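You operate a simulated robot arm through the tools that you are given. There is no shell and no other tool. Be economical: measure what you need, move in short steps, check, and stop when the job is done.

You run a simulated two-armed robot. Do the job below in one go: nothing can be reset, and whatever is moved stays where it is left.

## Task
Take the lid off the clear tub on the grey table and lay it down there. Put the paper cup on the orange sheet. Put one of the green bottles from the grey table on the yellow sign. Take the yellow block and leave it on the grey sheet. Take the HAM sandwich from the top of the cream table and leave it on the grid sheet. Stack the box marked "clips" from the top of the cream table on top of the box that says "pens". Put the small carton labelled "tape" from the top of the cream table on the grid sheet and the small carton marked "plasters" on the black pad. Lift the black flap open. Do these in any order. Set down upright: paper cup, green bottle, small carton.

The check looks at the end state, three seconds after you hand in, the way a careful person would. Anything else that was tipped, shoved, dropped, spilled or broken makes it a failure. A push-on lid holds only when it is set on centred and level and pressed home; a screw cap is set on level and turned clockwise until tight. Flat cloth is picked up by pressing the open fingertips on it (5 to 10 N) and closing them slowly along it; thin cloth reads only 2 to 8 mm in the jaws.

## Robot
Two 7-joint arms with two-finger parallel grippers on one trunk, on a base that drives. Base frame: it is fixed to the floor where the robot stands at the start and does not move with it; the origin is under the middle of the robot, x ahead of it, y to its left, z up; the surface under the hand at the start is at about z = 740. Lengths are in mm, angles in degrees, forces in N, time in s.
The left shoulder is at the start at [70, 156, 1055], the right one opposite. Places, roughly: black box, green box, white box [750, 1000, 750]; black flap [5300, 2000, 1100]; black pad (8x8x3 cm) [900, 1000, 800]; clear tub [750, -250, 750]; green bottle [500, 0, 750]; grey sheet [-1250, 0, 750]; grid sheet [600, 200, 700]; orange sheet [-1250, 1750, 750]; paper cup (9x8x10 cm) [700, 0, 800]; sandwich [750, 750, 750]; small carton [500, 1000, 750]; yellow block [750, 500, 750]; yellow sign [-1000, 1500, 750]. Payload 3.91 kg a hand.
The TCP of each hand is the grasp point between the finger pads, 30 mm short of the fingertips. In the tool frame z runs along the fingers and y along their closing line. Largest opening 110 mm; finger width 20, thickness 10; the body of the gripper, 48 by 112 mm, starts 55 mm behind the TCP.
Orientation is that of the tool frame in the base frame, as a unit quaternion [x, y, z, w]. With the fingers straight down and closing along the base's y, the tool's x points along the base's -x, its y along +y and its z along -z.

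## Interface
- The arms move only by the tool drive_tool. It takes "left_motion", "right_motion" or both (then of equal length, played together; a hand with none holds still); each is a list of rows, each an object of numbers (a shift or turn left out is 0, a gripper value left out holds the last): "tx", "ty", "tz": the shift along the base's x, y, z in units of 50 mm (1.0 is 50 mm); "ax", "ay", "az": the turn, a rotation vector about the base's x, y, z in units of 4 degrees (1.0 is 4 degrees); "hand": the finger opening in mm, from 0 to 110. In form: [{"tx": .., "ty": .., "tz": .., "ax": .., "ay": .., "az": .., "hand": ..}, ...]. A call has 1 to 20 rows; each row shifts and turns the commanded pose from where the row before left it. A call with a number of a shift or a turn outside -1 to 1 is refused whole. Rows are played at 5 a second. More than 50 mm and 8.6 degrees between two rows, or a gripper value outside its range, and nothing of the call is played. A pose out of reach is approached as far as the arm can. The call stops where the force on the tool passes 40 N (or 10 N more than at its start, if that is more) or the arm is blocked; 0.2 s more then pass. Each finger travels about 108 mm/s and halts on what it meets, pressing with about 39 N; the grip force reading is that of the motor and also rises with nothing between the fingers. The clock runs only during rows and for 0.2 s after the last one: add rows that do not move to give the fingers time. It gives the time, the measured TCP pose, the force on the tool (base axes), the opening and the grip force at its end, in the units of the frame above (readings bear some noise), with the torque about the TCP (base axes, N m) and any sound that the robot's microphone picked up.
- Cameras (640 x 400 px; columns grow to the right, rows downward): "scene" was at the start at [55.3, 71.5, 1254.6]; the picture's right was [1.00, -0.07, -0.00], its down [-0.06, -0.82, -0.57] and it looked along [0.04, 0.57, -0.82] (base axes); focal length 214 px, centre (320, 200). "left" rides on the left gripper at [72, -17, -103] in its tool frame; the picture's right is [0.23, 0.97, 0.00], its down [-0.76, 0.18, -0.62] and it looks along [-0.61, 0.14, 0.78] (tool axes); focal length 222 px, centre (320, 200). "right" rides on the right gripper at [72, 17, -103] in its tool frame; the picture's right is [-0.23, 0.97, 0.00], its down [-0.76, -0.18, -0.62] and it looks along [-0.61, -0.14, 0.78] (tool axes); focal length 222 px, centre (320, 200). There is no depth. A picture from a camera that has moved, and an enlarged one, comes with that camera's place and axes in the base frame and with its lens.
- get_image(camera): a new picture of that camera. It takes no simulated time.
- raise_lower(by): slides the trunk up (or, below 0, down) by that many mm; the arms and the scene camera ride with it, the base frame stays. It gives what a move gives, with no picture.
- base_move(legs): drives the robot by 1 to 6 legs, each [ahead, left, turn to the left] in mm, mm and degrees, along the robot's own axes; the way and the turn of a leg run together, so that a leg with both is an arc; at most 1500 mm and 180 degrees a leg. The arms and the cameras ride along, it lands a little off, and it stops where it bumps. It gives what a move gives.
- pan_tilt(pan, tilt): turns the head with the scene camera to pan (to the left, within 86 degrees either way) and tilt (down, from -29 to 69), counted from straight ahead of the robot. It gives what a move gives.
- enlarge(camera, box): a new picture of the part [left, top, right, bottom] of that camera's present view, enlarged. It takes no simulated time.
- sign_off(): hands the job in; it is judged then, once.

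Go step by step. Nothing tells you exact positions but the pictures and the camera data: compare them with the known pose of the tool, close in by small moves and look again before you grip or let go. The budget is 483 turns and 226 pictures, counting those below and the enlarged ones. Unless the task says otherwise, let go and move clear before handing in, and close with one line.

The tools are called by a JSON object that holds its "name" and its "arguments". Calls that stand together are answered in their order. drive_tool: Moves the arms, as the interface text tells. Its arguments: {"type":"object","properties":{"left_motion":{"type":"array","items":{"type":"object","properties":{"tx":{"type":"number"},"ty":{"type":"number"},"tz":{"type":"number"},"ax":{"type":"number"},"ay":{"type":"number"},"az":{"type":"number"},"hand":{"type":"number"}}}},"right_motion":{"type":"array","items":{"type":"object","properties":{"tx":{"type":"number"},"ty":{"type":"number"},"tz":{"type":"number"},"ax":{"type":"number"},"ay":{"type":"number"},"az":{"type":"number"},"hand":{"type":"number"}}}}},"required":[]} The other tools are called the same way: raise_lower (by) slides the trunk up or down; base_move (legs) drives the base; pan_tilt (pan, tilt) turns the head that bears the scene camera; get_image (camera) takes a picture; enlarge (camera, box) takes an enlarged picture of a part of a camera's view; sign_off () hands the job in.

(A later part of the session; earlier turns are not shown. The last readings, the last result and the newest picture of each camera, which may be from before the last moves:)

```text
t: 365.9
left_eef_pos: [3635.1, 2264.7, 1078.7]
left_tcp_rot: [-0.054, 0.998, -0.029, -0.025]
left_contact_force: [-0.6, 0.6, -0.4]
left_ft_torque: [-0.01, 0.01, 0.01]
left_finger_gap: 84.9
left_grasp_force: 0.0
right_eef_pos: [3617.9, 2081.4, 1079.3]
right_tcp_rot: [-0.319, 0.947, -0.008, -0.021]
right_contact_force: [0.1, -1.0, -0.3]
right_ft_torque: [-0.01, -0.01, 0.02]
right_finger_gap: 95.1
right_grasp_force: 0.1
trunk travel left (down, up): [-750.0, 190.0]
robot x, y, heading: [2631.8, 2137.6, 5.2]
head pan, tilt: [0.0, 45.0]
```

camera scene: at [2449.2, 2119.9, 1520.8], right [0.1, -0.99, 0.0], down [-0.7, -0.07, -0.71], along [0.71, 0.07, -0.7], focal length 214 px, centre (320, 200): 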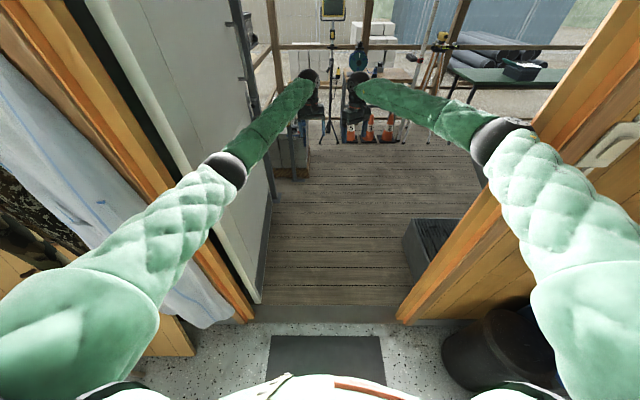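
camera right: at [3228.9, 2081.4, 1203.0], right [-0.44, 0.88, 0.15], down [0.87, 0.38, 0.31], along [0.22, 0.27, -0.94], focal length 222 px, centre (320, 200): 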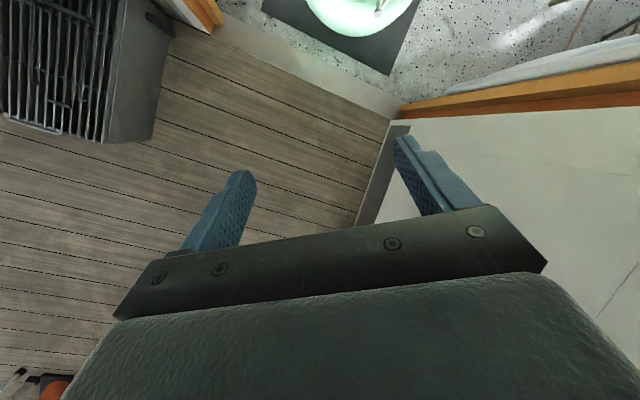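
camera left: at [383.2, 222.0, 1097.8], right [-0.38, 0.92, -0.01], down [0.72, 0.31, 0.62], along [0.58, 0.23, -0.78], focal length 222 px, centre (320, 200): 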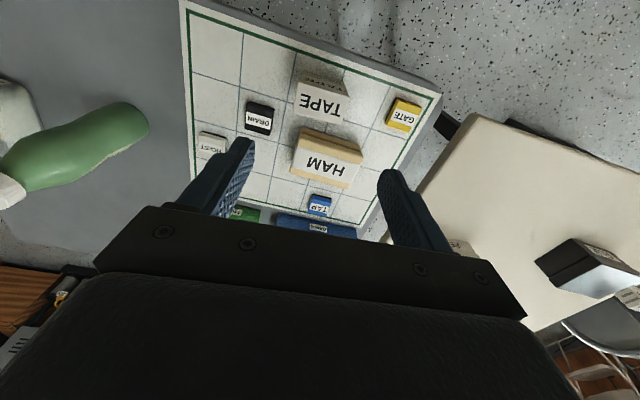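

{"name": "base_move", "arguments": {"legs": [[150, -20, 0.3]]}}

{"name": "base_move", "arguments": {"legs": [[200, -20, 0]]}}

{"name": "pan_tilt", "arguments": {"pan": 0, "tilt": 30}}

{"name": "get_image", "arguments": {"camera": "scene"}}

```text
t: 367.5
left_eef_pos: [3735.8, 2271.3, 1113.1]
left_tcp_rot: [-0.064, 0.998, -0.028, -0.003]
left_contact_force: [-0.2, 0.2, -0.4]
left_ft_torque: [-0.06, 0.05, -0.01]
left_finger_gap: 85.1
left_grasp_force: 0.0
right_eef_pos: [3722.8, 2084.1, 1113.6]
right_tcp_rot: [-0.331, 0.944, -0.012, -0.001]
right_contact_force: [1.5, -0.1, -1.2]
right_ft_torque: [-0.02, 0.05, 0.03]
right_finger_gap: 94.9
right_grasp_force: 0.2
trunk travel left (down, up): [-750.0, 190.0]
robot x, y, heading: [2780.5, 2126.8, 6.7]
head pan, tilt: [0.0, 45.0]
stopped in leg 1: the robot was blocked; the commanded pose is now the measured one
```

```text
t: 369.1
left_eef_pos: [3941.0, 2270.1, 1110.4]
left_tcp_rot: [-0.063, 0.998, -0.027, -0.004]
left_contact_force: [1.2, 0.5, -0.3]
left_ft_torque: [-0.03, 0.01, -0.01]
left_finger_gap: 84.9
left_grasp_force: 0.0
right_eef_pos: [3925.4, 2084.7, 1112.7]
right_tcp_rot: [-0.328, 0.944, -0.013, -0.001]
right_contact_force: [0.6, 0.3, -0.8]
right_ft_torque: [-0.03, 0.03, -0.01]
right_finger_gap: 95.1
right_grasp_force: 0.0
trunk travel left (down, up): [-750.0, 190.0]
robot x, y, heading: [2985.5, 2129.1, 6.3]
head pan, tilt: [0.0, 45.0]
```

```text
t: 369.8
left_eef_pos: [3941.2, 2271.1, 1109.5]
left_tcp_rot: [-0.062, 0.998, -0.027, -0.005]
left_contact_force: [-0.5, -0.3, 0.6]
left_ft_torque: [-0.05, -0.01, -0.03]
left_finger_gap: 84.7
left_grasp_force: 0.0
right_eef_pos: [3925.7, 2085.1, 1112.0]
right_tcp_rot: [-0.329, 0.944, -0.012, -0.001]
right_contact_force: [0.2, -0.4, -0.2]
right_ft_torque: [0.0, -0.01, 0.04]
right_finger_gap: 95.2
right_grasp_force: 0.1
trunk travel left (down, up): [-750.0, 190.0]
robot x, y, heading: [2984.6, 2131.0, 6.3]
head pan, tilt: [0.0, 30.0]
```

```text
34 pictures are left
camera scene: at [3124.0, 2144.3, 1540.4], right [0.11, -0.99, 0.0], down [-0.5, -0.06, -0.86], along [0.86, 0.1, -0.5], focal length 214 px, centre (320, 200)
```

scene: 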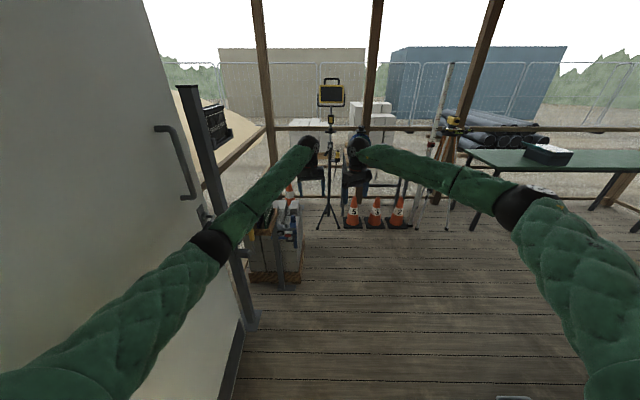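

Through the door. The flap lies straight ahead on the middle post. Advance clear of the doorway, then square up to it.

{"name": "base_move", "arguments": {"legs": [[450, -40, 0], [350, -160, -6.3], [250, 0, 0]]}}

{"name": "pan_tilt", "arguments": {"pan": 0, "tilt": 20}}

{"name": "drive_tool", "arguments": {"left_motion": [{"tx": -0.9, "ty": 0.3}, {"tx": -0.9, "ty": 0.3}, {"tx": -0.9, "ty": 0.3}, {"tx": -0.9, "ty": 0.3}, {}], "right_motion": [{"tx": -0.9, "ty": -0.3}, {"tx": -0.9, "ty": -0.3}, {"tx": -0.9, "ty": -0.3}, {"tx": -0.9, "ty": -0.3}, {}]}}

{"name": "get_image", "arguments": {"camera": "scene"}}

```text
t: 376.0
left_eef_pos: [5014.2, 2034.1, 1111.0]
left_tcp_rot: [-0.01, 1.0, -0.027, -0.005]
left_contact_force: [0.4, 1.3, -0.3]
left_ft_torque: [0.02, 0.03, 0.03]
left_finger_gap: 85.2
left_grasp_force: 0.1
right_eef_pos: [4979.1, 1848.9, 1111.7]
right_tcp_rot: [-0.277, 0.961, -0.012, -0.002]
right_contact_force: [0.5, 0.1, 0.1]
right_ft_torque: [0.0, 0.03, -0.01]
right_finger_gap: 95.2
right_grasp_force: 0.0
trunk travel left (down, up): [-750.0, 190.0]
robot x, y, heading: [4048.9, 1995.7, 0.0]
head pan, tilt: [0.0, 30.0]
```

```text
t: 376.8
left_eef_pos: [5014.0, 2033.9, 1109.3]
left_tcp_rot: [-0.008, 1.0, -0.028, -0.006]
left_contact_force: [-0.6, -0.4, 0.4]
left_ft_torque: [0.0, -0.01, 0.0]
left_finger_gap: 85.1
left_grasp_force: 0.0
right_eef_pos: [4979.0, 1848.9, 1111.6]
right_tcp_rot: [-0.278, 0.96, -0.012, -0.002]
right_contact_force: [0.8, -0.4, -0.7]
right_ft_torque: [-0.01, 0.0, -0.02]
right_finger_gap: 95.0
right_grasp_force: 0.1
trunk travel left (down, up): [-750.0, 190.0]
robot x, y, heading: [4044.7, 1996.2, 0.3]
head pan, tilt: [0.0, 20.0]
```

```text
t: 378.0
left_eef_pos: [4833.5, 2091.9, 1111.3]
left_tcp_rot: [-0.009, 1.0, -0.028, -0.006]
left_contact_force: [0.7, 0.1, -0.5]
left_ft_torque: [-0.01, -0.01, 0.01]
left_finger_gap: 85.2
left_grasp_force: 0.0
right_eef_pos: [4797.8, 1789.3, 1110.7]
right_tcp_rot: [-0.278, 0.961, -0.012, -0.001]
right_contact_force: [0.3, 0.1, 1.1]
right_ft_torque: [-0.01, -0.03, 0.01]
right_finger_gap: 94.9
right_grasp_force: 0.1
trunk travel left (down, up): [-750.0, 190.0]
robot x, y, heading: [4049.0, 1996.3, 0.4]
head pan, tilt: [0.0, 20.0]
```

```text
33 pictures are left
camera scene: at [4192.9, 1994.4, 1556.4], right [0.0, -1.0, 0.0], down [-0.34, 0.0, -0.94], along [0.94, 0.0, -0.34], focal length 214 px, centre (320, 200)
```

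scene: 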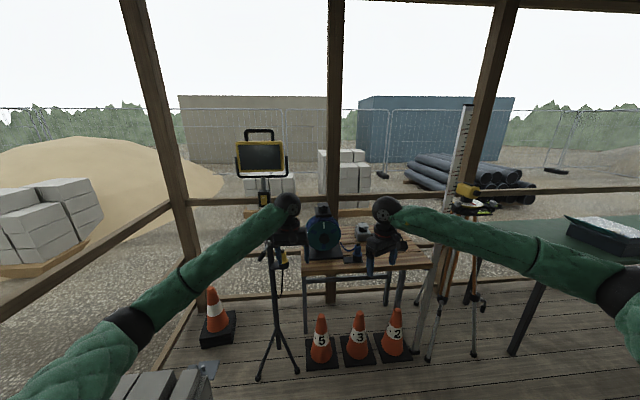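

{"name": "enlarge", "arguments": {"camera": "scene", "box": [260, 180, 420, 300]}}

```text
3.33 times, centred on (340, 240) of scene
camera zoom: at [4192.9, 1994.4, 1556.4], right [0.0, -1.0, 0.0], down [-0.34, 0.0, -0.94], along [0.94, 0.0, -0.34], focal length 715 px, centre (253, 67)
```

zoom: 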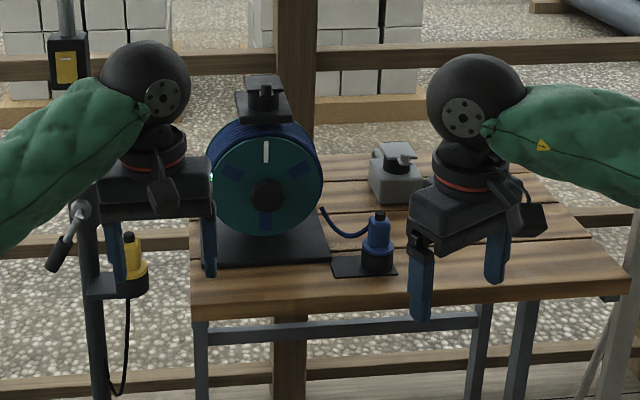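

The flap is the black cover on top of the cable reel (~(5315,1980,1100)). Retract the left hand, move the right hand back too, and drive closer.

{"name": "drive_tool", "arguments": {"left_motion": [{"tx": -0.9}, {"tx": -0.9}, {"tx": -0.9}, {"tx": -0.9}, {"tx": -0.6, "ty": 0.5}, {"ty": 0.8}, {}], "right_motion": [{"tx": -0.9, "ty": -0.2}, {"tx": -0.9, "ty": -0.2}, {"tx": -0.9}, {"tx": -0.9}, {"tx": -0.6}, {}, {}]}}

{"name": "base_move", "arguments": {"legs": [[0, 90, 0], [380, 0, 0]]}}

{"name": "pan_tilt", "arguments": {"pan": -8, "tilt": 30}}

{"name": "get_image", "arguments": {"camera": "scene"}}

{"name": "enlarge", "arguments": {"camera": "scene", "box": [280, 160, 380, 235]}}

```text
t: 379.6
left_eef_pos: [4620.4, 2156.5, 1111.8]
left_tcp_rot: [-0.008, 1.0, -0.027, -0.006]
left_contact_force: [0.1, 0.1, -0.2]
left_ft_torque: [-0.02, 0.03, -0.01]
left_finger_gap: 85.1
left_grasp_force: 0.0
right_eef_pos: [4588.3, 1766.6, 1109.8]
right_tcp_rot: [-0.277, 0.961, -0.01, -0.001]
right_contact_force: [0.4, -0.3, 0.7]
right_ft_torque: [0.02, -0.02, -0.02]
right_finger_gap: 95.1
right_grasp_force: 0.0
trunk travel left (down, up): [-750.0, 190.0]
robot x, y, heading: [4049.6, 1992.1, 0.2]
head pan, tilt: [0.0, 20.0]
```

```text
t: 382.7
left_eef_pos: [5005.7, 2248.4, 1112.7]
left_tcp_rot: [-0.009, 1.0, -0.027, -0.005]
left_contact_force: [0.7, 0.4, 0.1]
left_ft_torque: [0.01, 0.02, 0.01]
left_finger_gap: 85.0
left_grasp_force: 0.0
right_eef_pos: [4973.7, 1859.6, 1111.1]
right_tcp_rot: [-0.277, 0.961, -0.012, -0.003]
right_contact_force: [-0.3, -0.8, 0.4]
right_ft_torque: [0.01, -0.01, 0.0]
right_finger_gap: 95.0
right_grasp_force: 0.0
trunk travel left (down, up): [-750.0, 190.0]
robot x, y, heading: [4427.6, 2082.0, 0.2]
head pan, tilt: [0.0, 20.0]
```

```text
t: 383.4
left_eef_pos: [5005.1, 2248.7, 1112.0]
left_tcp_rot: [-0.008, 1.0, -0.027, -0.005]
left_contact_force: [0.2, -0.1, 0.1]
left_ft_torque: [0.01, -0.03, -0.03]
left_finger_gap: 84.7
left_grasp_force: 0.0
right_eef_pos: [4973.8, 1859.0, 1110.5]
right_tcp_rot: [-0.278, 0.961, -0.012, -0.001]
right_contact_force: [0.3, 0.3, 0.6]
right_ft_torque: [-0.02, 0.0, -0.02]
right_finger_gap: 94.7
right_grasp_force: 0.0
trunk travel left (down, up): [-750.0, 190.0]
robot x, y, heading: [4434.4, 2084.7, 0.6]
head pan, tilt: [-8.0, 30.0]
```

```text
31 pictures are left
camera scene: at [4571.8, 2072.4, 1540.7], right [-0.13, -0.99, 0.0], down [-0.5, 0.07, -0.87], along [0.86, -0.12, -0.5], focal length 214 px, centre (320, 200)
```

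scene: 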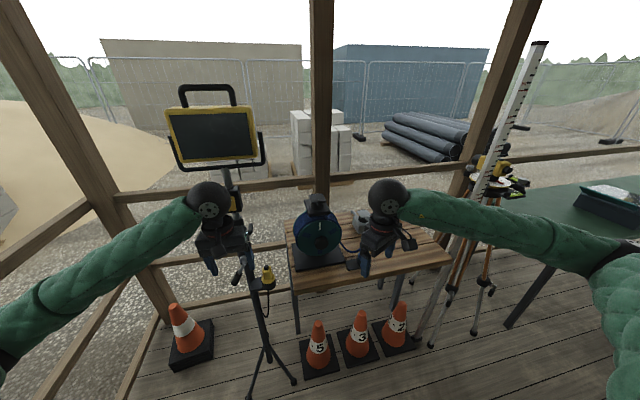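

```text
5.33 times, centred on (330, 198) of scene
camera zoom: at [4571.8, 2072.4, 1540.7], right [-0.13, -0.99, 0.0], down [-0.5, 0.07, -0.87], along [0.86, -0.12, -0.5], focal length 1144 px, centre (267, 213)
```

zoom: 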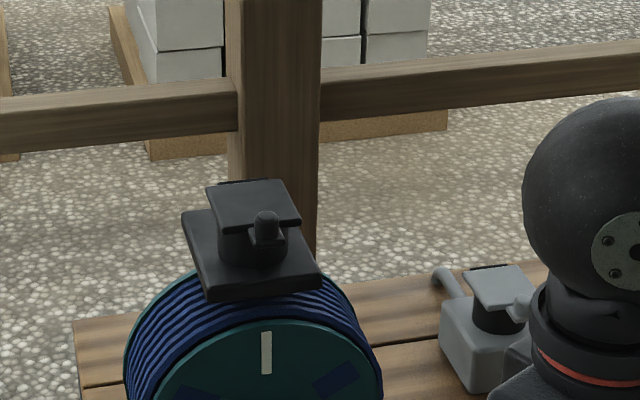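

The flap is a ~62×65 mm plate hinged at its far edge, centre (5299,1986,1125), with a small tab at its front. Bring the right hand nearer (yaw 0) for a close view.

{"name": "drive_tool", "arguments": {"right_motion": [{"tz": 0.8, "az": -1}, {"tz": 0.8, "az": -1}, {"tz": 0.4, "az": -1}, {"tx": 0.8, "ty": 0.4, "az": -1}, {"tx": 0.8, "ty": 0.5, "az": -1}, {"tx": 0.8, "ty": 0.5, "az": -1}, {"tx": 0.8, "ty": 0.5, "az": -1}, {"tx": 0.6, "ty": 0.5, "az": -1}, {"hand": 40}, {}]}}

{"name": "get_image", "arguments": {"camera": "right"}}

```text
t: 385.6
left_eef_pos: [5005.3, 2249.9, 1111.5]
left_tcp_rot: [-0.008, 1.0, -0.027, -0.005]
left_contact_force: [-0.5, -0.9, -0.1]
left_ft_torque: [0.02, 0.0, -0.01]
left_finger_gap: 84.8
left_grasp_force: 0.0
right_eef_pos: [5163.5, 1980.9, 1209.7]
right_tcp_rot: [-0.002, 1.0, -0.011, -0.005]
right_contact_force: [0.2, 0.0, 0.0]
right_ft_torque: [-0.02, -0.02, 0.01]
right_finger_gap: 40.1
right_grasp_force: 0.1
trunk travel left (down, up): [-750.0, 190.0]
robot x, y, heading: [4432.8, 2082.1, 0.3]
head pan, tilt: [-8.0, 30.0]
```

```text
29 pictures are left
camera right: at [5092.4, 1998.3, 1312.3], right [0.22, 0.97, -0.02], down [0.77, -0.16, 0.62], along [0.6, -0.16, -0.78], focal length 222 px, centre (320, 200)
```

right: 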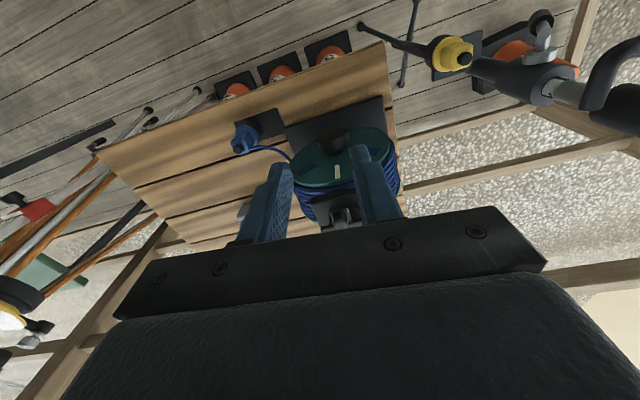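

{"name": "enlarge", "arguments": {"camera": "right", "box": [290, 150, 400, 235]}}

{"name": "enlarge", "arguments": {"camera": "scene", "box": [295, 175, 355, 220]}}

```text
4.71 times, centred on (345, 192) of right
camera zoom: at [5092.4, 1998.3, 1312.3], right [0.22, 0.97, -0.02], down [0.77, -0.16, 0.62], along [0.6, -0.16, -0.78], focal length 1045 px, centre (202, 235)
```

zoom: 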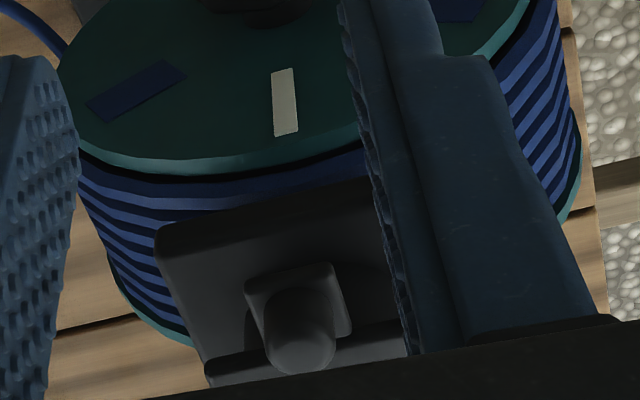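

```text
8.89 times, centred on (325, 198) of scene
camera zoom: at [4572.1, 2073.1, 1540.6], right [-0.13, -0.99, 0.0], down [-0.5, 0.07, -0.87], along [0.86, -0.12, -0.5], focal length 1906 px, centre (276, 222)
```

zoom: 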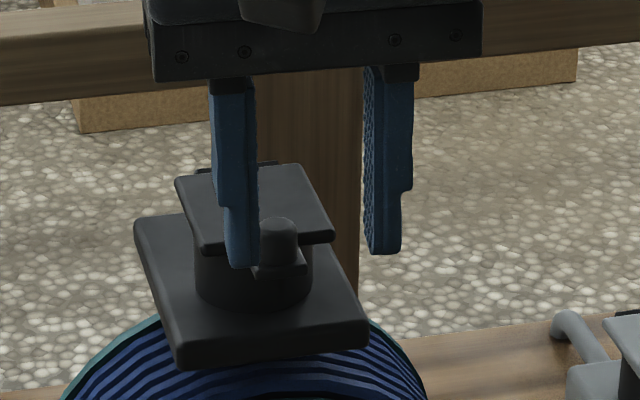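

The knob stands on a ledge at the flap's front: centre ≈(5275,1977,1119); hinge line ≈(5362, z 1108). I need ~110 mm more reach: move the left hand clear of the lamp stand and drive ahead.

{"name": "drive_tool", "arguments": {"left_motion": [{"tx": -0.6, "ty": 0.7}, {"tx": -0.6, "ty": 0.7}, {"ty": 0.9}, {"ty": 0.9}, {}], "right_motion": [{"tz": 0.5}, {}, {}, {}, {}]}}

{"name": "base_move", "arguments": {"legs": [[110, 0, 0]]}}

{"name": "enlarge", "arguments": {"camera": "scene", "box": [290, 170, 370, 230]}}

```text
t: 386.8
left_eef_pos: [4943.6, 2409.5, 1114.6]
left_tcp_rot: [-0.01, 1.0, -0.027, -0.006]
left_contact_force: [0.3, -0.4, 0.9]
left_ft_torque: [0.01, 0.02, 0.0]
left_finger_gap: 85.0
left_grasp_force: 0.0
right_eef_pos: [5164.7, 1978.3, 1234.0]
right_tcp_rot: [-0.002, 1.0, -0.011, -0.005]
right_contact_force: [0.8, 0.6, -0.5]
right_ft_torque: [0.01, 0.03, 0.0]
right_finger_gap: 40.0
right_grasp_force: 0.1
trunk travel left (down, up): [-750.0, 190.0]
robot x, y, heading: [4432.0, 2088.3, 0.3]
head pan, tilt: [-8.0, 30.0]
```

```text
t: 388.0
left_eef_pos: [5054.8, 2408.8, 1113.7]
left_tcp_rot: [-0.008, 1.0, -0.027, -0.006]
left_contact_force: [-0.1, 0.3, -0.1]
left_ft_torque: [0.0, 0.02, -0.02]
left_finger_gap: 85.0
left_grasp_force: 0.0
right_eef_pos: [5275.8, 1978.6, 1235.4]
right_tcp_rot: [0.0, 1.0, -0.012, -0.006]
right_contact_force: [0.1, -0.6, -1.0]
right_ft_torque: [-0.01, -0.01, 0.0]
right_finger_gap: 40.0
right_grasp_force: 0.1
trunk travel left (down, up): [-750.0, 190.0]
robot x, y, heading: [4538.6, 2084.3, 0.1]
head pan, tilt: [-8.0, 30.0]
```

```text
6.67 times, centred on (330, 200) of scene
camera zoom: at [4682.7, 2072.5, 1540.7], right [-0.14, -0.99, 0.0], down [-0.5, 0.07, -0.87], along [0.86, -0.12, -0.5], focal length 1430 px, centre (253, 200)
```

zoom: 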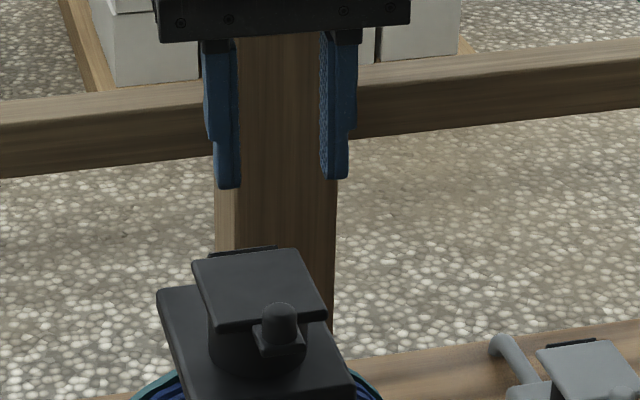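

Aligned over the knob. Descend partway and check.

{"name": "drive_tool", "arguments": {"right_motion": [{"tx": -0.05, "ty": -0.05, "tz": -0.7}, {"tz": -0.6}, {"tz": -0.2}, {}]}}

{"name": "enlarge", "arguments": {"camera": "right", "box": [250, 120, 400, 230]}}

{"name": "enlarge", "arguments": {"camera": "scene", "box": [290, 170, 370, 230]}}

```text
t: 389.0
left_eef_pos: [5054.1, 2408.4, 1113.5]
left_tcp_rot: [-0.008, 1.0, -0.027, -0.005]
left_contact_force: [1.5, 0.1, 0.2]
left_ft_torque: [0.02, 0.01, 0.0]
left_finger_gap: 85.1
left_grasp_force: 0.2
right_eef_pos: [5270.7, 1975.6, 1160.8]
right_tcp_rot: [-0.001, 1.0, -0.011, -0.004]
right_contact_force: [-0.2, -0.4, -0.4]
right_ft_torque: [0.02, 0.02, -0.01]
right_finger_gap: 39.9
right_grasp_force: 0.1
trunk travel left (down, up): [-750.0, 190.0]
robot x, y, heading: [4539.3, 2086.9, 0.2]
head pan, tilt: [-8.0, 30.0]
```

```text
3.64 times, centred on (325, 175) of right
camera zoom: at [5199.3, 1993.7, 1262.9], right [0.23, 0.97, -0.02], down [0.77, -0.16, 0.62], along [0.6, -0.16, -0.78], focal length 808 px, centre (302, 291)
```

zoom: 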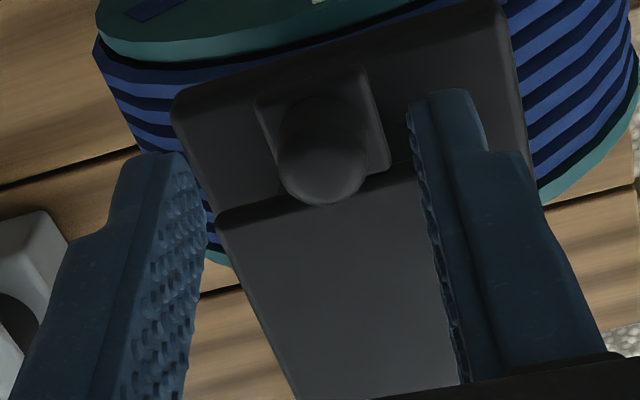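

```text
6.67 times, centred on (330, 200) of scene
camera zoom: at [4681.8, 2072.4, 1540.7], right [-0.14, -0.99, 0.0], down [-0.5, 0.07, -0.87], along [0.86, -0.12, -0.5], focal length 1430 px, centre (253, 200)
```

zoom: 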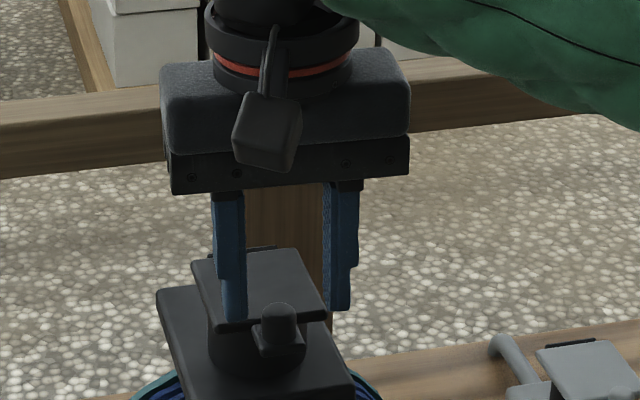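

{"name": "drive_tool", "arguments": {"right_motion": [{"tx": 0.06, "tz": -0.2}, {"tz": -0.2}, {}, {"hand": 25}, {"hand": 12}, {"hand": 8}, {}]}}

{"name": "enlarge", "arguments": {"camera": "scene", "box": [290, 170, 370, 230]}}

```text
t: 390.6
left_eef_pos: [5054.6, 2410.5, 1112.9]
left_tcp_rot: [-0.008, 1.0, -0.028, -0.006]
left_contact_force: [0.5, -0.1, 0.4]
left_ft_torque: [0.02, -0.04, 0.01]
left_finger_gap: 85.0
left_grasp_force: 0.1
right_eef_pos: [5274.3, 1978.1, 1138.8]
right_tcp_rot: [-0.002, 1.0, -0.012, -0.006]
right_contact_force: [-2.2, 20.8, -3.9]
right_ft_torque: [0.59, 0.33, 1.01]
right_finger_gap: 25.1
right_grasp_force: 45.0
trunk travel left (down, up): [-750.0, 190.0]
robot x, y, heading: [4542.9, 2087.9, 0.3]
head pan, tilt: [-8.0, 30.0]
```

```text
6.67 times, centred on (330, 200) of scene
camera zoom: at [4682.2, 2075.1, 1540.6], right [-0.14, -0.99, 0.0], down [-0.5, 0.07, -0.87], along [0.86, -0.12, -0.5], focal length 1430 px, centre (253, 200)
```

zoom: 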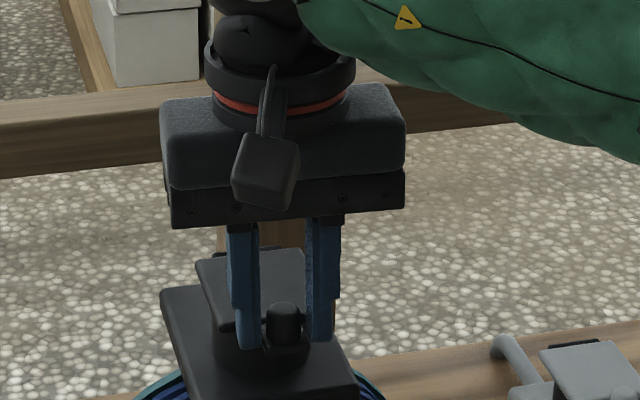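

The fingertips hold the ledge. Ease the side force and lift along the hinge arc to ~30°.

{"name": "drive_tool", "arguments": {"right_motion": [{"ty": 0.04}, {"tx": 0.02, "tz": 0.15}, {"tx": 0.02, "tz": 0.15}, {"tx": 0.04, "tz": 0.15}, {"tx": 0.05, "tz": 0.15}, {}]}}

{"name": "enlarge", "arguments": {"camera": "scene", "box": [290, 170, 370, 230]}}

```text
t: 392.0
left_eef_pos: [5055.1, 2409.0, 1114.1]
left_tcp_rot: [-0.008, 1.0, -0.027, -0.006]
left_contact_force: [0.5, -0.2, -1.0]
left_ft_torque: [-0.02, 0.01, 0.01]
left_finger_gap: 84.9
left_grasp_force: 0.1
right_eef_pos: [5282.4, 1979.4, 1169.6]
right_tcp_rot: [-0.001, 1.0, -0.012, -0.004]
right_contact_force: [-3.6, 12.2, -11.7]
right_ft_torque: [0.52, 1.2, 0.1]
right_finger_gap: 16.7
right_grasp_force: 45.7
trunk travel left (down, up): [-750.0, 190.0]
robot x, y, heading: [4543.0, 2085.0, 0.0]
head pan, tilt: [-8.0, 30.0]
```

```text
6.67 times, centred on (330, 200) of scene
camera zoom: at [4682.8, 2073.9, 1540.6], right [-0.14, -0.99, 0.0], down [-0.5, 0.07, -0.87], along [0.86, -0.12, -0.5], focal length 1430 px, centre (253, 200)
```

zoom: 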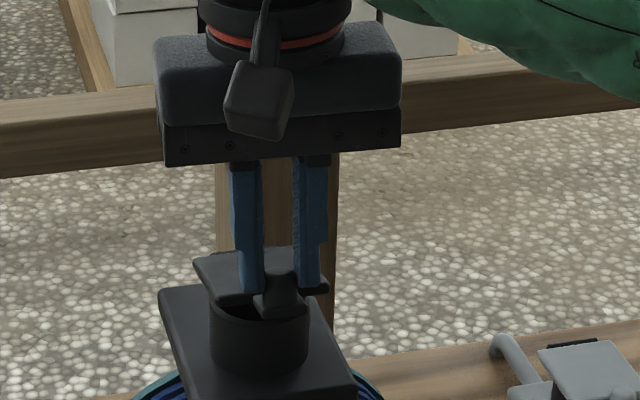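

The flap is lifting. Continue along the arc to ~60°.

{"name": "drive_tool", "arguments": {"right_motion": [{"ty": 0.03, "tx": 0.16, "tz": 0.25}, {"tx": 0.2, "tz": 0.23}, {"tx": 0.24, "tz": 0.19}, {"tx": 0.28, "tz": 0.15}, {}]}}

{"name": "enlarge", "arguments": {"camera": "scene", "box": [290, 160, 370, 220]}}

```text
t: 393.2
left_eef_pos: [5051.6, 2411.2, 1113.9]
left_tcp_rot: [-0.008, 1.0, -0.029, -0.004]
left_contact_force: [0.6, -0.4, -0.4]
left_ft_torque: [-0.03, -0.01, -0.02]
left_finger_gap: 84.9
left_grasp_force: 0.2
right_eef_pos: [5323.1, 1982.1, 1213.5]
right_tcp_rot: [-0.002, 1.0, -0.011, -0.004]
right_contact_force: [-15.5, 17.6, 1.4]
right_ft_torque: [0.58, 1.39, 0.22]
right_finger_gap: 16.6
right_grasp_force: 45.0
trunk travel left (down, up): [-750.0, 190.0]
robot x, y, heading: [4538.3, 2090.3, 0.0]
head pan, tilt: [-8.0, 30.0]
```

```text
6.67 times, centred on (330, 190) of scene
camera zoom: at [4680.0, 2074.9, 1541.0], right [-0.14, -0.99, 0.0], down [-0.49, 0.07, -0.87], along [0.86, -0.12, -0.5], focal length 1430 px, centre (253, 267)
```

zoom: 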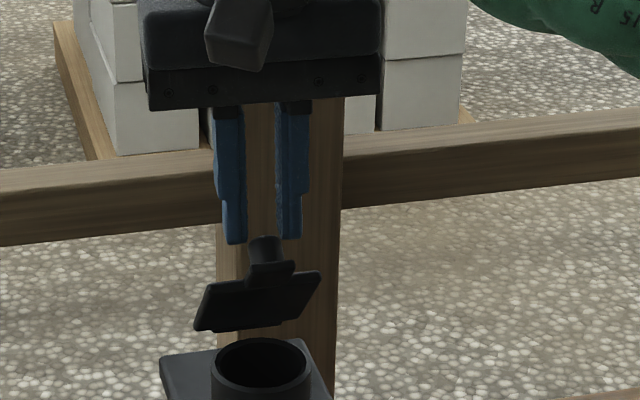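

Flap is ~70° up and still held. Continue over the top.

{"name": "drive_tool", "arguments": {"right_motion": [{"tx": 0.25, "tz": -0.04}, {"tx": 0.3, "tz": -0.06}, {"tx": 0.3, "tz": -0.1}, {"tx": 0.3, "tz": -0.14}, {}]}}

{"name": "enlarge", "arguments": {"camera": "scene", "box": [290, 160, 370, 220]}}

```text
t: 394.4
left_eef_pos: [5054.6, 2406.9, 1113.7]
left_tcp_rot: [-0.007, 1.0, -0.026, -0.005]
left_contact_force: [-0.2, 0.0, -0.1]
left_ft_torque: [-0.01, -0.01, 0.04]
left_finger_gap: 84.9
left_grasp_force: 0.0
right_eef_pos: [5383.1, 1978.6, 1195.3]
right_tcp_rot: [-0.001, 1.0, -0.011, -0.005]
right_contact_force: [0.2, 0.5, -0.3]
right_ft_torque: [-0.03, 0.01, -0.01]
right_finger_gap: 8.0
right_grasp_force: 0.1
trunk travel left (down, up): [-750.0, 190.0]
robot x, y, heading: [4541.3, 2085.6, 0.2]
head pan, tilt: [-8.0, 30.0]
```

```text
6.67 times, centred on (330, 190) of scene
camera zoom: at [4682.2, 2071.3, 1540.6], right [-0.14, -0.99, 0.0], down [-0.5, 0.07, -0.87], along [0.86, -0.12, -0.5], focal length 1430 px, centre (253, 267)
```

zoom: 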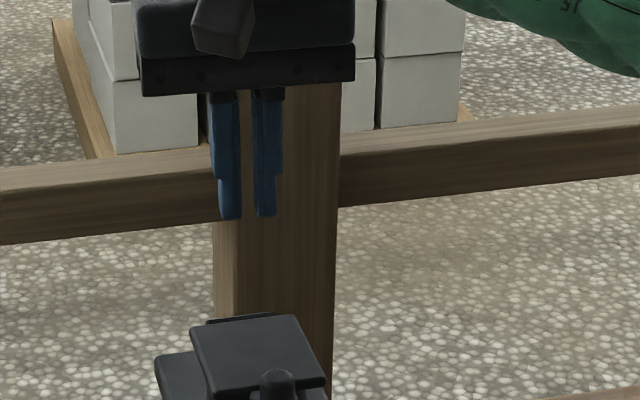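

It slipped off near the top and fell shut (my arc radius was ~12 mm too large). Re-grip the knob and follow a corrected arc (hinge ≈(5352,1110), radius 76).

{"name": "drive_tool", "arguments": {"right_motion": [{"tz": 0.9, "hand": 40}, {"tx": -0.9}, {"tx": -0.9}, {"tx": -0.38}, {"tz": -0.9}, {"tz": -0.6}, {"tz": -0.4}, {}]}}

{"name": "enlarge", "arguments": {"camera": "scene", "box": [290, 170, 370, 230]}}

```text
t: 396.2
left_eef_pos: [5054.1, 2407.9, 1113.1]
left_tcp_rot: [-0.008, 1.0, -0.027, -0.005]
left_contact_force: [0.3, 0.6, -0.1]
left_ft_torque: [-0.02, 0.0, -0.02]
left_finger_gap: 85.4
left_grasp_force: 0.0
right_eef_pos: [5273.0, 1980.2, 1143.7]
right_tcp_rot: [-0.001, 1.0, -0.011, -0.004]
right_contact_force: [-0.5, -0.7, 0.9]
right_ft_torque: [0.01, 0.01, 0.03]
right_finger_gap: 39.8
right_grasp_force: 0.1
trunk travel left (down, up): [-750.0, 190.0]
robot x, y, heading: [4542.9, 2088.1, 0.1]
head pan, tilt: [-8.0, 30.0]
```

```text
6.67 times, centred on (330, 200) of scene
camera zoom: at [4681.9, 2072.7, 1540.7], right [-0.14, -0.99, 0.0], down [-0.5, 0.07, -0.87], along [0.86, -0.12, -0.5], focal length 1430 px, centre (253, 200)
```

zoom: 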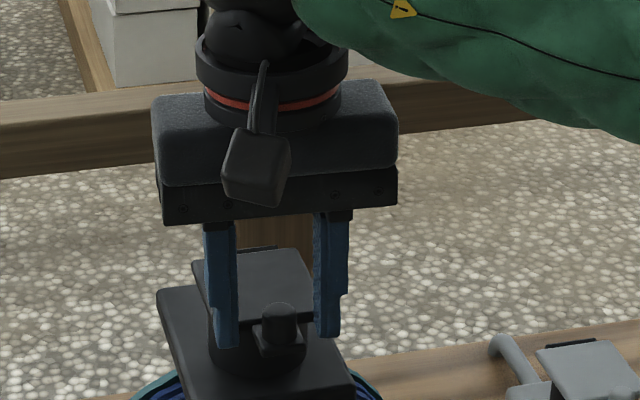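

{"name": "drive_tool", "arguments": {"right_motion": [{"ty": -0.03, "hand": 25}, {"hand": 12}, {"hand": 8}, {}, {"tx": 0.06, "tz": 0.26}, {"tx": 0.09, "tz": 0.25}, {"tx": 0.14, "tz": 0.23}, {"tx": 0.18, "tz": 0.2}, {"tx": 0.21, "tz": 0.16}, {"tx": 0.24, "tz": 0.12}]}}

{"name": "enlarge", "arguments": {"camera": "scene", "box": [290, 160, 370, 220]}}

```text
t: 398.4
left_eef_pos: [5052.1, 2410.9, 1114.2]
left_tcp_rot: [-0.009, 1.0, -0.028, -0.004]
left_contact_force: [0.0, -0.1, -0.4]
left_ft_torque: [-0.01, 0.02, 0.01]
left_finger_gap: 85.0
left_grasp_force: 0.1
right_eef_pos: [5316.2, 1981.2, 1207.7]
right_tcp_rot: [-0.002, 1.0, -0.013, -0.004]
right_contact_force: [-18.8, 23.0, 2.5]
right_ft_torque: [0.34, 1.53, 0.3]
right_finger_gap: 17.2
right_grasp_force: 45.5
trunk travel left (down, up): [-750.0, 190.0]
robot x, y, heading: [4542.0, 2084.1, 0.2]
head pan, tilt: [-8.0, 30.0]
```

```text
6.67 times, centred on (330, 190) of scene
camera zoom: at [4679.5, 2075.8, 1541.1], right [-0.14, -0.99, 0.0], down [-0.49, 0.07, -0.87], along [0.86, -0.12, -0.5], focal length 1430 px, centre (253, 267)
```

zoom: 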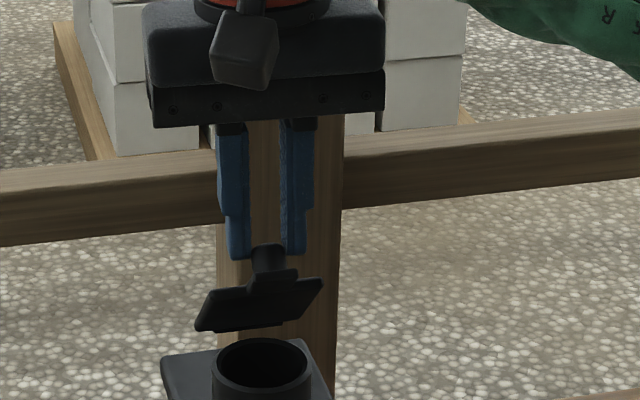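

The right hand now holds the flap at ~65°. I'll bring the left hand (fingers pointing forward, closed) to push it over from the front. First tilt the left hand to horizontal.

{"name": "drive_tool", "arguments": {"left_motion": [{"ay": -1, "hand": 20}, {"ay": -1, "hand": 0}, {"ay": -1}, {"ay": -1}, {"ay": -1}, {"ay": -1}, {"ay": -1}, {"ay": -1}, {"ay": -1}, {"ay": -1}, {"ay": -1}, {"ay": -1}, {"ay": -1}, {"ay": -1}, {"ay": -1}, {"ay": -1}, {"ay": -1}, {"ay": -1}, {"ay": -1}, {"ay": -1}]}}

{"name": "drive_tool", "arguments": {"left_motion": [{"ty": -0.9}, {"ty": -0.9}, {"ty": -0.9}, {"ty": -0.9}, {"ty": -0.9}, {"ty": -0.9}, {"ty": -0.9}, {"ty": -0.9}, {"ty": -0.9}, {"ty": -0.5, "tz": 0.4}, {"tz": 0.4}, {}]}}

{"name": "get_image", "arguments": {"camera": "scene"}}

```text
t: 402.6
left_eef_pos: [5140.8, 2437.2, 1102.3]
left_tcp_rot: [0.01, 0.768, -0.026, 0.639]
left_contact_force: [0.1, 0.0, 0.1]
left_ft_torque: [0.04, 0.0, 0.02]
left_finger_gap: 0.0
left_grasp_force: 37.8
left hand out of reach, approached as far as the arm can: row 5, 6, 7, 8, 9, 10, 11, 12, 13, 14, 15, 17
right_eef_pos: [5317.1, 1981.7, 1206.5]
right_tcp_rot: [0.0, 1.0, -0.012, -0.003]
right_contact_force: [-8.8, 29.1, 21.2]
right_ft_torque: [0.64, -0.3, 0.29]
right_finger_gap: 17.3
right_grasp_force: 45.2
trunk travel left (down, up): [-750.0, 190.0]
robot x, y, heading: [4545.3, 2085.0, -0.1]
head pan, tilt: [-8.0, 30.0]
```

```text
t: 403.6
left_eef_pos: [5153.0, 2335.2, 1093.7]
left_tcp_rot: [0.054, 0.768, 0.062, 0.635]
left_contact_force: [-7.9, 27.2, -2.3]
left_ft_torque: [0.26, 0.18, 0.74]
left_finger_gap: 0.0
left_grasp_force: 37.5
left hand out of reach, approached as far as the arm can: row 1, 2
right_eef_pos: [5316.2, 1982.0, 1206.0]
right_tcp_rot: [-0.003, 1.0, -0.013, -0.004]
right_contact_force: [-8.1, 4.5, 7.1]
right_ft_torque: [0.16, 0.54, 0.53]
right_finger_gap: 17.0
right_grasp_force: 44.2
trunk travel left (down, up): [-750.0, 190.0]
robot x, y, heading: [4541.5, 2088.6, 0.3]
head pan, tilt: [-8.0, 30.0]
stopped in row 4 (left hand): the force on the tool passed its limit at 143 N (the readings are from after the stop); the commanded pose is now the measured one
```

```text
17 pictures are left
camera scene: at [4679.4, 2075.6, 1540.8], right [-0.13, -0.99, 0.0], down [-0.49, 0.07, -0.87], along [0.86, -0.12, -0.5], focal length 214 px, centre (320, 200)
```

scene: 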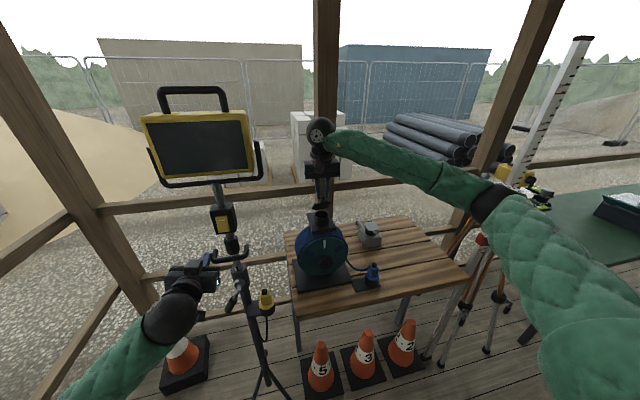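

The left hand brushed the lamp stand; it's still standing. Retreat the left hand away from it, and plan to push the flap from below with the right hand instead.

{"name": "drive_tool", "arguments": {"left_motion": [{"ty": 0.5}, {"ty": 0.8}, {"tx": -0.4, "ty": 0.6, "ay": 1}, {"tx": -0.5, "ay": 1}, {"tx": -0.5, "ay": 1}, {"tx": -0.5, "ay": 1}, {"tx": -0.5, "ay": 1}, {"tx": -0.3, "ay": 1}, {}]}}

{"name": "get_image", "arguments": {"camera": "scene"}}

```text
t: 405.3
left_eef_pos: [5117.1, 2454.0, 1055.8]
left_tcp_rot: [0.065, 0.874, 0.051, 0.48]
left_contact_force: [-0.1, -0.2, 0.2]
left_ft_torque: [0.03, 0.02, 0.03]
left_finger_gap: 0.0
left_grasp_force: 37.8
left hand out of reach, approached as far as the arm can: row 3, 4, 5, 6, 7, 8
right_eef_pos: [5317.0, 1981.6, 1205.5]
right_tcp_rot: [-0.003, 1.0, -0.011, -0.004]
right_contact_force: [-9.0, 21.5, 8.7]
right_ft_torque: [0.63, 0.36, 0.42]
right_finger_gap: 17.2
right_grasp_force: 44.9
trunk travel left (down, up): [-750.0, 190.0]
robot x, y, heading: [4541.2, 2086.0, 0.1]
head pan, tilt: [-8.0, 30.0]
stopped in row 8 (right hand): the force on the tool passed its limit at 40 N (the readings are from after the stop); the commanded pose is now the measured one
```

```text
16 pictures are left
camera scene: at [4680.5, 2073.3, 1540.8], right [-0.14, -0.99, 0.0], down [-0.49, 0.07, -0.87], along [0.86, -0.12, -0.5], focal length 214 px, centre (320, 200)
```

scene: 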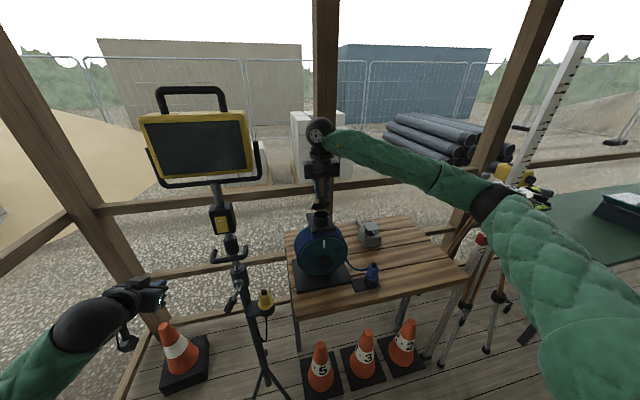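

Stand looks unmoved. Now lower the flap back gently, release, and reposition the right hand tilted forward to lift from beneath the ledge.

{"name": "drive_tool", "arguments": {"right_motion": [{"tx": -0.24, "tz": -0.12}, {"tx": -0.21, "tz": -0.16}, {"tx": -0.18, "tz": -0.2}, {"tx": -0.14, "tz": -0.23}, {"tx": -0.09, "tz": -0.25}, {"tx": -0.06, "tz": -0.24}, {}, {"hand": 30}, {"hand": 40}, {"tz": 0.6}, {"tz": 0.9}, {"tx": -0.9, "hand": 20}, {"tx": -0.9, "hand": 0}, {"tx": -0.6}, {}]}}

{"name": "drive_tool", "arguments": {"right_motion": [{"ay": -1}, {"ay": -1}, {"ay": -1}, {"ay": -1}, {"ay": -1}, {"ay": -1}, {"ay": -1}, {"ay": -1}, {"ay": -1}, {"ay": -1}, {"ay": -1}, {"ay": -1}, {"ay": -1}, {"ay": -1}, {"ay": -1}, {"ay": -1}, {"ay": -0.3}, {}]}}

{"name": "enlarge", "arguments": {"camera": "scene", "box": [260, 150, 400, 255]}}

```text
t: 408.5
left_eef_pos: [5118.6, 2452.5, 1054.4]
left_tcp_rot: [0.066, 0.874, 0.049, 0.479]
left_contact_force: [-0.2, -0.7, 0.6]
left_ft_torque: [0.02, 0.03, -0.02]
left_finger_gap: 0.2
left_grasp_force: 37.9
right_eef_pos: [5153.2, 1978.5, 1218.8]
right_tcp_rot: [-0.001, 1.0, -0.013, -0.005]
right_contact_force: [0.4, -0.1, 0.7]
right_ft_torque: [0.0, 0.0, 0.02]
right_finger_gap: 0.0
right_grasp_force: 38.0
trunk travel left (down, up): [-750.0, 190.0]
robot x, y, heading: [4542.2, 2087.6, 0.1]
head pan, tilt: [-8.0, 30.0]
```

```text
t: 412.3
left_eef_pos: [5118.0, 2453.2, 1055.1]
left_tcp_rot: [0.066, 0.873, 0.049, 0.48]
left_contact_force: [-0.1, 0.8, 0.4]
left_ft_torque: [0.0, -0.01, 0.0]
left_finger_gap: 0.0
left_grasp_force: 37.9
right_eef_pos: [5153.4, 1977.8, 1220.6]
right_tcp_rot: [0.006, 0.845, -0.011, 0.534]
right_contact_force: [-1.1, 0.1, -0.2]
right_ft_torque: [0.02, 0.0, 0.01]
right_finger_gap: 0.1
right_grasp_force: 37.5
trunk travel left (down, up): [-750.0, 190.0]
robot x, y, heading: [4543.5, 2085.2, 0.2]
head pan, tilt: [-8.0, 30.0]
```

```text
3.81 times, centred on (330, 202) of scene
camera zoom: at [4681.7, 2072.8, 1540.7], right [-0.14, -0.99, 0.0], down [-0.5, 0.07, -0.87], along [0.86, -0.12, -0.5], focal length 817 px, centre (282, 190)
```

zoom: 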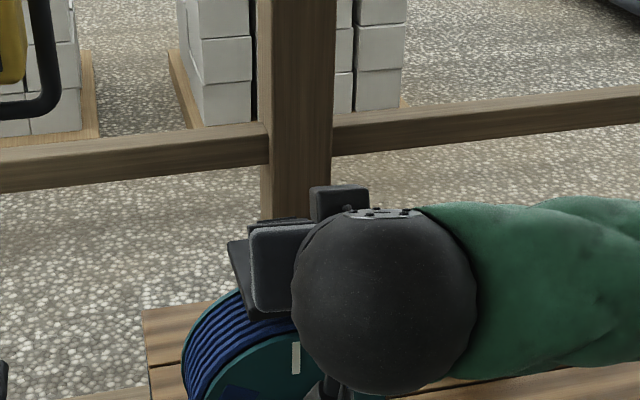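

{"name": "drive_tool", "arguments": {"right_motion": [{"tz": -0.9}, {"tz": -0.9}, {"tz": -0.5}, {"tx": 0.5}, {"tx": 0.4}, {}]}}

{"name": "get_image", "arguments": {"camera": "right"}}

```text
t: 413.7
left_eef_pos: [5116.6, 2453.1, 1055.8]
left_tcp_rot: [0.066, 0.873, 0.05, 0.48]
left_contact_force: [0.2, -0.8, 0.8]
left_ft_torque: [0.0, -0.02, 0.01]
left_finger_gap: 0.2
left_grasp_force: 37.8
right_eef_pos: [5196.4, 1977.8, 1103.8]
right_tcp_rot: [0.006, 0.845, -0.01, 0.534]
right_contact_force: [0.2, -0.4, -0.2]
right_ft_torque: [-0.01, -0.01, -0.01]
right_finger_gap: 0.0
right_grasp_force: 37.5
trunk travel left (down, up): [-750.0, 190.0]
robot x, y, heading: [4537.3, 2086.0, -0.1]
head pan, tilt: [-8.0, 30.0]
```

```text
14 pictures are left
camera right: at [5073.2, 1996.0, 1081.6], right [0.12, 0.97, 0.19], down [-0.24, -0.16, 0.96], along [0.96, -0.16, 0.21], focal length 222 px, centre (320, 200)
```

right: 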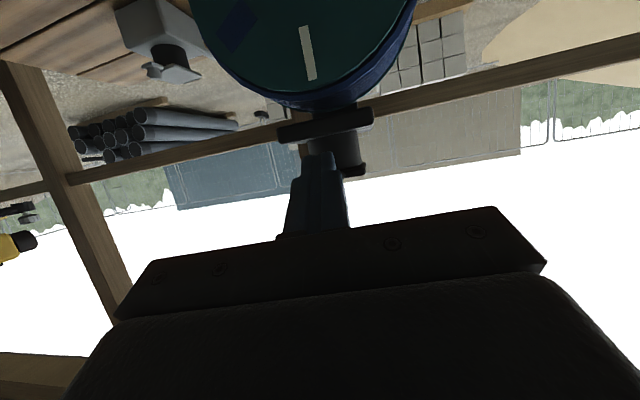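

{"name": "enlarge", "arguments": {"camera": "right", "box": [270, 90, 390, 190]}}

```text
4.00 times, centred on (330, 140) of right
camera zoom: at [5073.2, 1996.0, 1081.6], right [0.12, 0.97, 0.19], down [-0.24, -0.16, 0.96], along [0.96, -0.16, 0.21], focal length 888 px, centre (280, 440)
```

zoom: 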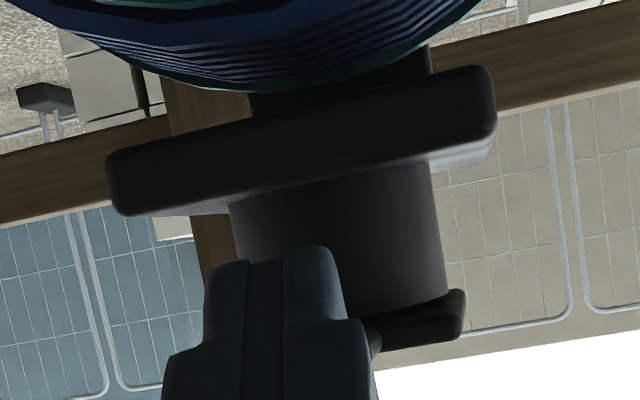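

There is ~29 mm between slab (z≈1072) and flap underside (z≈1101): the tip fits. Insert under the ledge.

{"name": "drive_tool", "arguments": {"right_motion": [{"tz": -0.06}, {"tx": 0.4}, {"tx": 0.4}, {"tx": 0.25}, {}]}}

{"name": "enlarge", "arguments": {"camera": "right", "box": [270, 70, 410, 190]}}

```text
t: 414.9
left_eef_pos: [5118.6, 2452.7, 1053.9]
left_tcp_rot: [0.066, 0.874, 0.049, 0.479]
left_contact_force: [-0.5, 0.5, 0.1]
left_ft_torque: [-0.01, 0.02, 0.0]
left_finger_gap: 0.1
left_grasp_force: 37.8
right_eef_pos: [5249.4, 1976.9, 1102.2]
right_tcp_rot: [0.006, 0.845, -0.011, 0.534]
right_contact_force: [-0.2, 0.6, 0.4]
right_ft_torque: [-0.01, 0.01, 0.03]
right_finger_gap: 0.1
right_grasp_force: 37.9
trunk travel left (down, up): [-750.0, 190.0]
robot x, y, heading: [4541.0, 2082.8, 0.3]
head pan, tilt: [-8.0, 30.0]
```

```text
3.33 times, centred on (340, 130) of right
camera zoom: at [5125.7, 1995.8, 1078.9], right [0.12, 0.97, 0.19], down [-0.24, -0.16, 0.96], along [0.96, -0.16, 0.21], focal length 740 px, centre (253, 433)
```

zoom: 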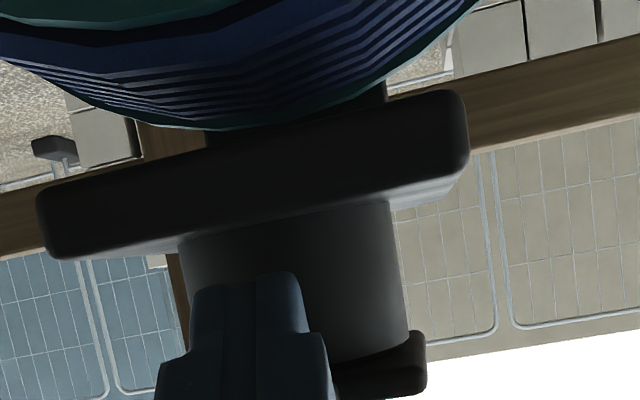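

{"name": "drive_tool", "arguments": {"right_motion": [{"tx": 0.05, "tz": 0.29}, {"tx": 0.05, "tz": 0.29}, {"tx": 0.14, "tz": 0.2}, {"tx": 0.14, "tz": 0.2}, {"tx": 0.2, "tz": 0.12}, {"tx": 0.2, "tz": 0.12}, {}]}}

{"name": "get_image", "arguments": {"camera": "scene"}}

```text
t: 416.5
left_eef_pos: [5118.0, 2452.8, 1054.8]
left_tcp_rot: [0.066, 0.873, 0.049, 0.48]
left_contact_force: [-0.2, -0.2, 1.1]
left_ft_torque: [0.02, -0.01, 0.0]
left_finger_gap: 0.1
left_grasp_force: 37.7
right_eef_pos: [5289.5, 1978.3, 1163.3]
right_tcp_rot: [0.006, 0.845, -0.011, 0.535]
right_contact_force: [-0.2, 0.4, 0.1]
right_ft_torque: [0.01, -0.06, 0.02]
right_finger_gap: 0.1
right_grasp_force: 37.8
trunk travel left (down, up): [-750.0, 190.0]
robot x, y, heading: [4544.9, 2084.0, 0.2]
head pan, tilt: [-8.0, 30.0]
```

```text
11 pictures are left
camera scene: at [4681.7, 2072.9, 1540.7], right [-0.14, -0.99, 0.0], down [-0.5, 0.07, -0.87], along [0.86, -0.12, -0.5], focal length 214 px, centre (320, 200)
```

scene: 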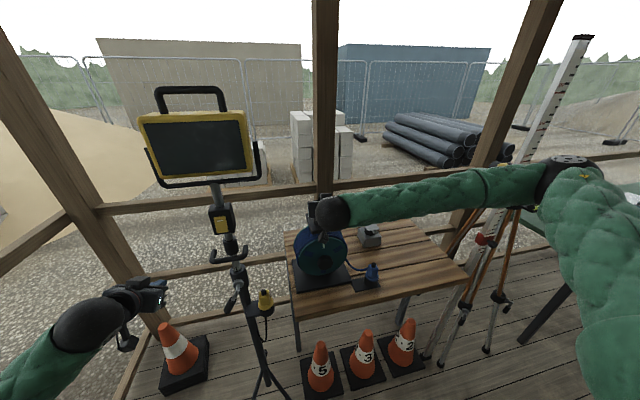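

Continue pushing forward over the vertical.

{"name": "drive_tool", "arguments": {"right_motion": [{"tx": 0.22, "tz": 0.02}, {"tx": 0.22, "tz": 0.02}, {"tx": 0.2, "tz": -0.02}, {"tx": 0.2, "tz": -0.02}, {"tx": 0.2, "tz": -0.02}, {"tx": 0.2, "tz": -0.02}, {}]}}

{"name": "enlarge", "arguments": {"camera": "right", "box": [230, 70, 430, 230]}}

```text
t: 417.9
left_eef_pos: [5118.0, 2451.6, 1055.2]
left_tcp_rot: [0.067, 0.873, 0.05, 0.481]
left_contact_force: [0.0, -0.3, 0.2]
left_ft_torque: [0.0, 0.01, 0.02]
left_finger_gap: 0.0
left_grasp_force: 37.4
right_eef_pos: [5341.9, 1978.3, 1162.3]
right_tcp_rot: [0.005, 0.846, -0.01, 0.533]
right_contact_force: [-35.7, -9.4, 10.8]
right_ft_torque: [0.02, -0.16, 0.02]
right_finger_gap: 0.0
right_grasp_force: 37.5
trunk travel left (down, up): [-750.0, 190.0]
robot x, y, heading: [4541.5, 2083.7, 0.2]
head pan, tilt: [-8.0, 30.0]
stopped in row 6 (right hand): the force on the tool passed its limit at 45 N (the readings are from after the stop); the commanded pose is now the measured one
```

```text
2.50 times, centred on (330, 150) of right
camera zoom: at [5217.1, 1996.0, 1140.0], right [0.11, 0.97, 0.19], down [-0.24, -0.16, 0.96], along [0.96, -0.16, 0.21], focal length 555 px, centre (295, 325)
```

zoom: 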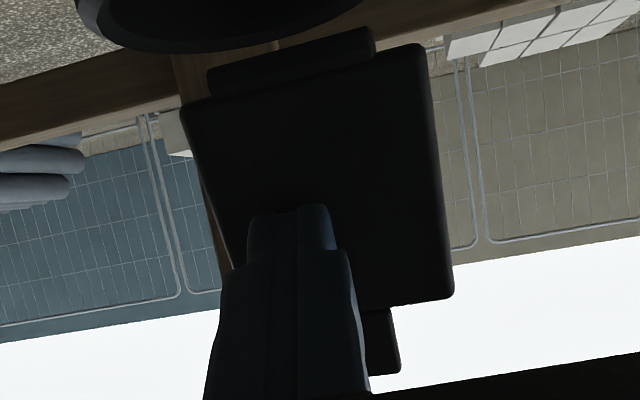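

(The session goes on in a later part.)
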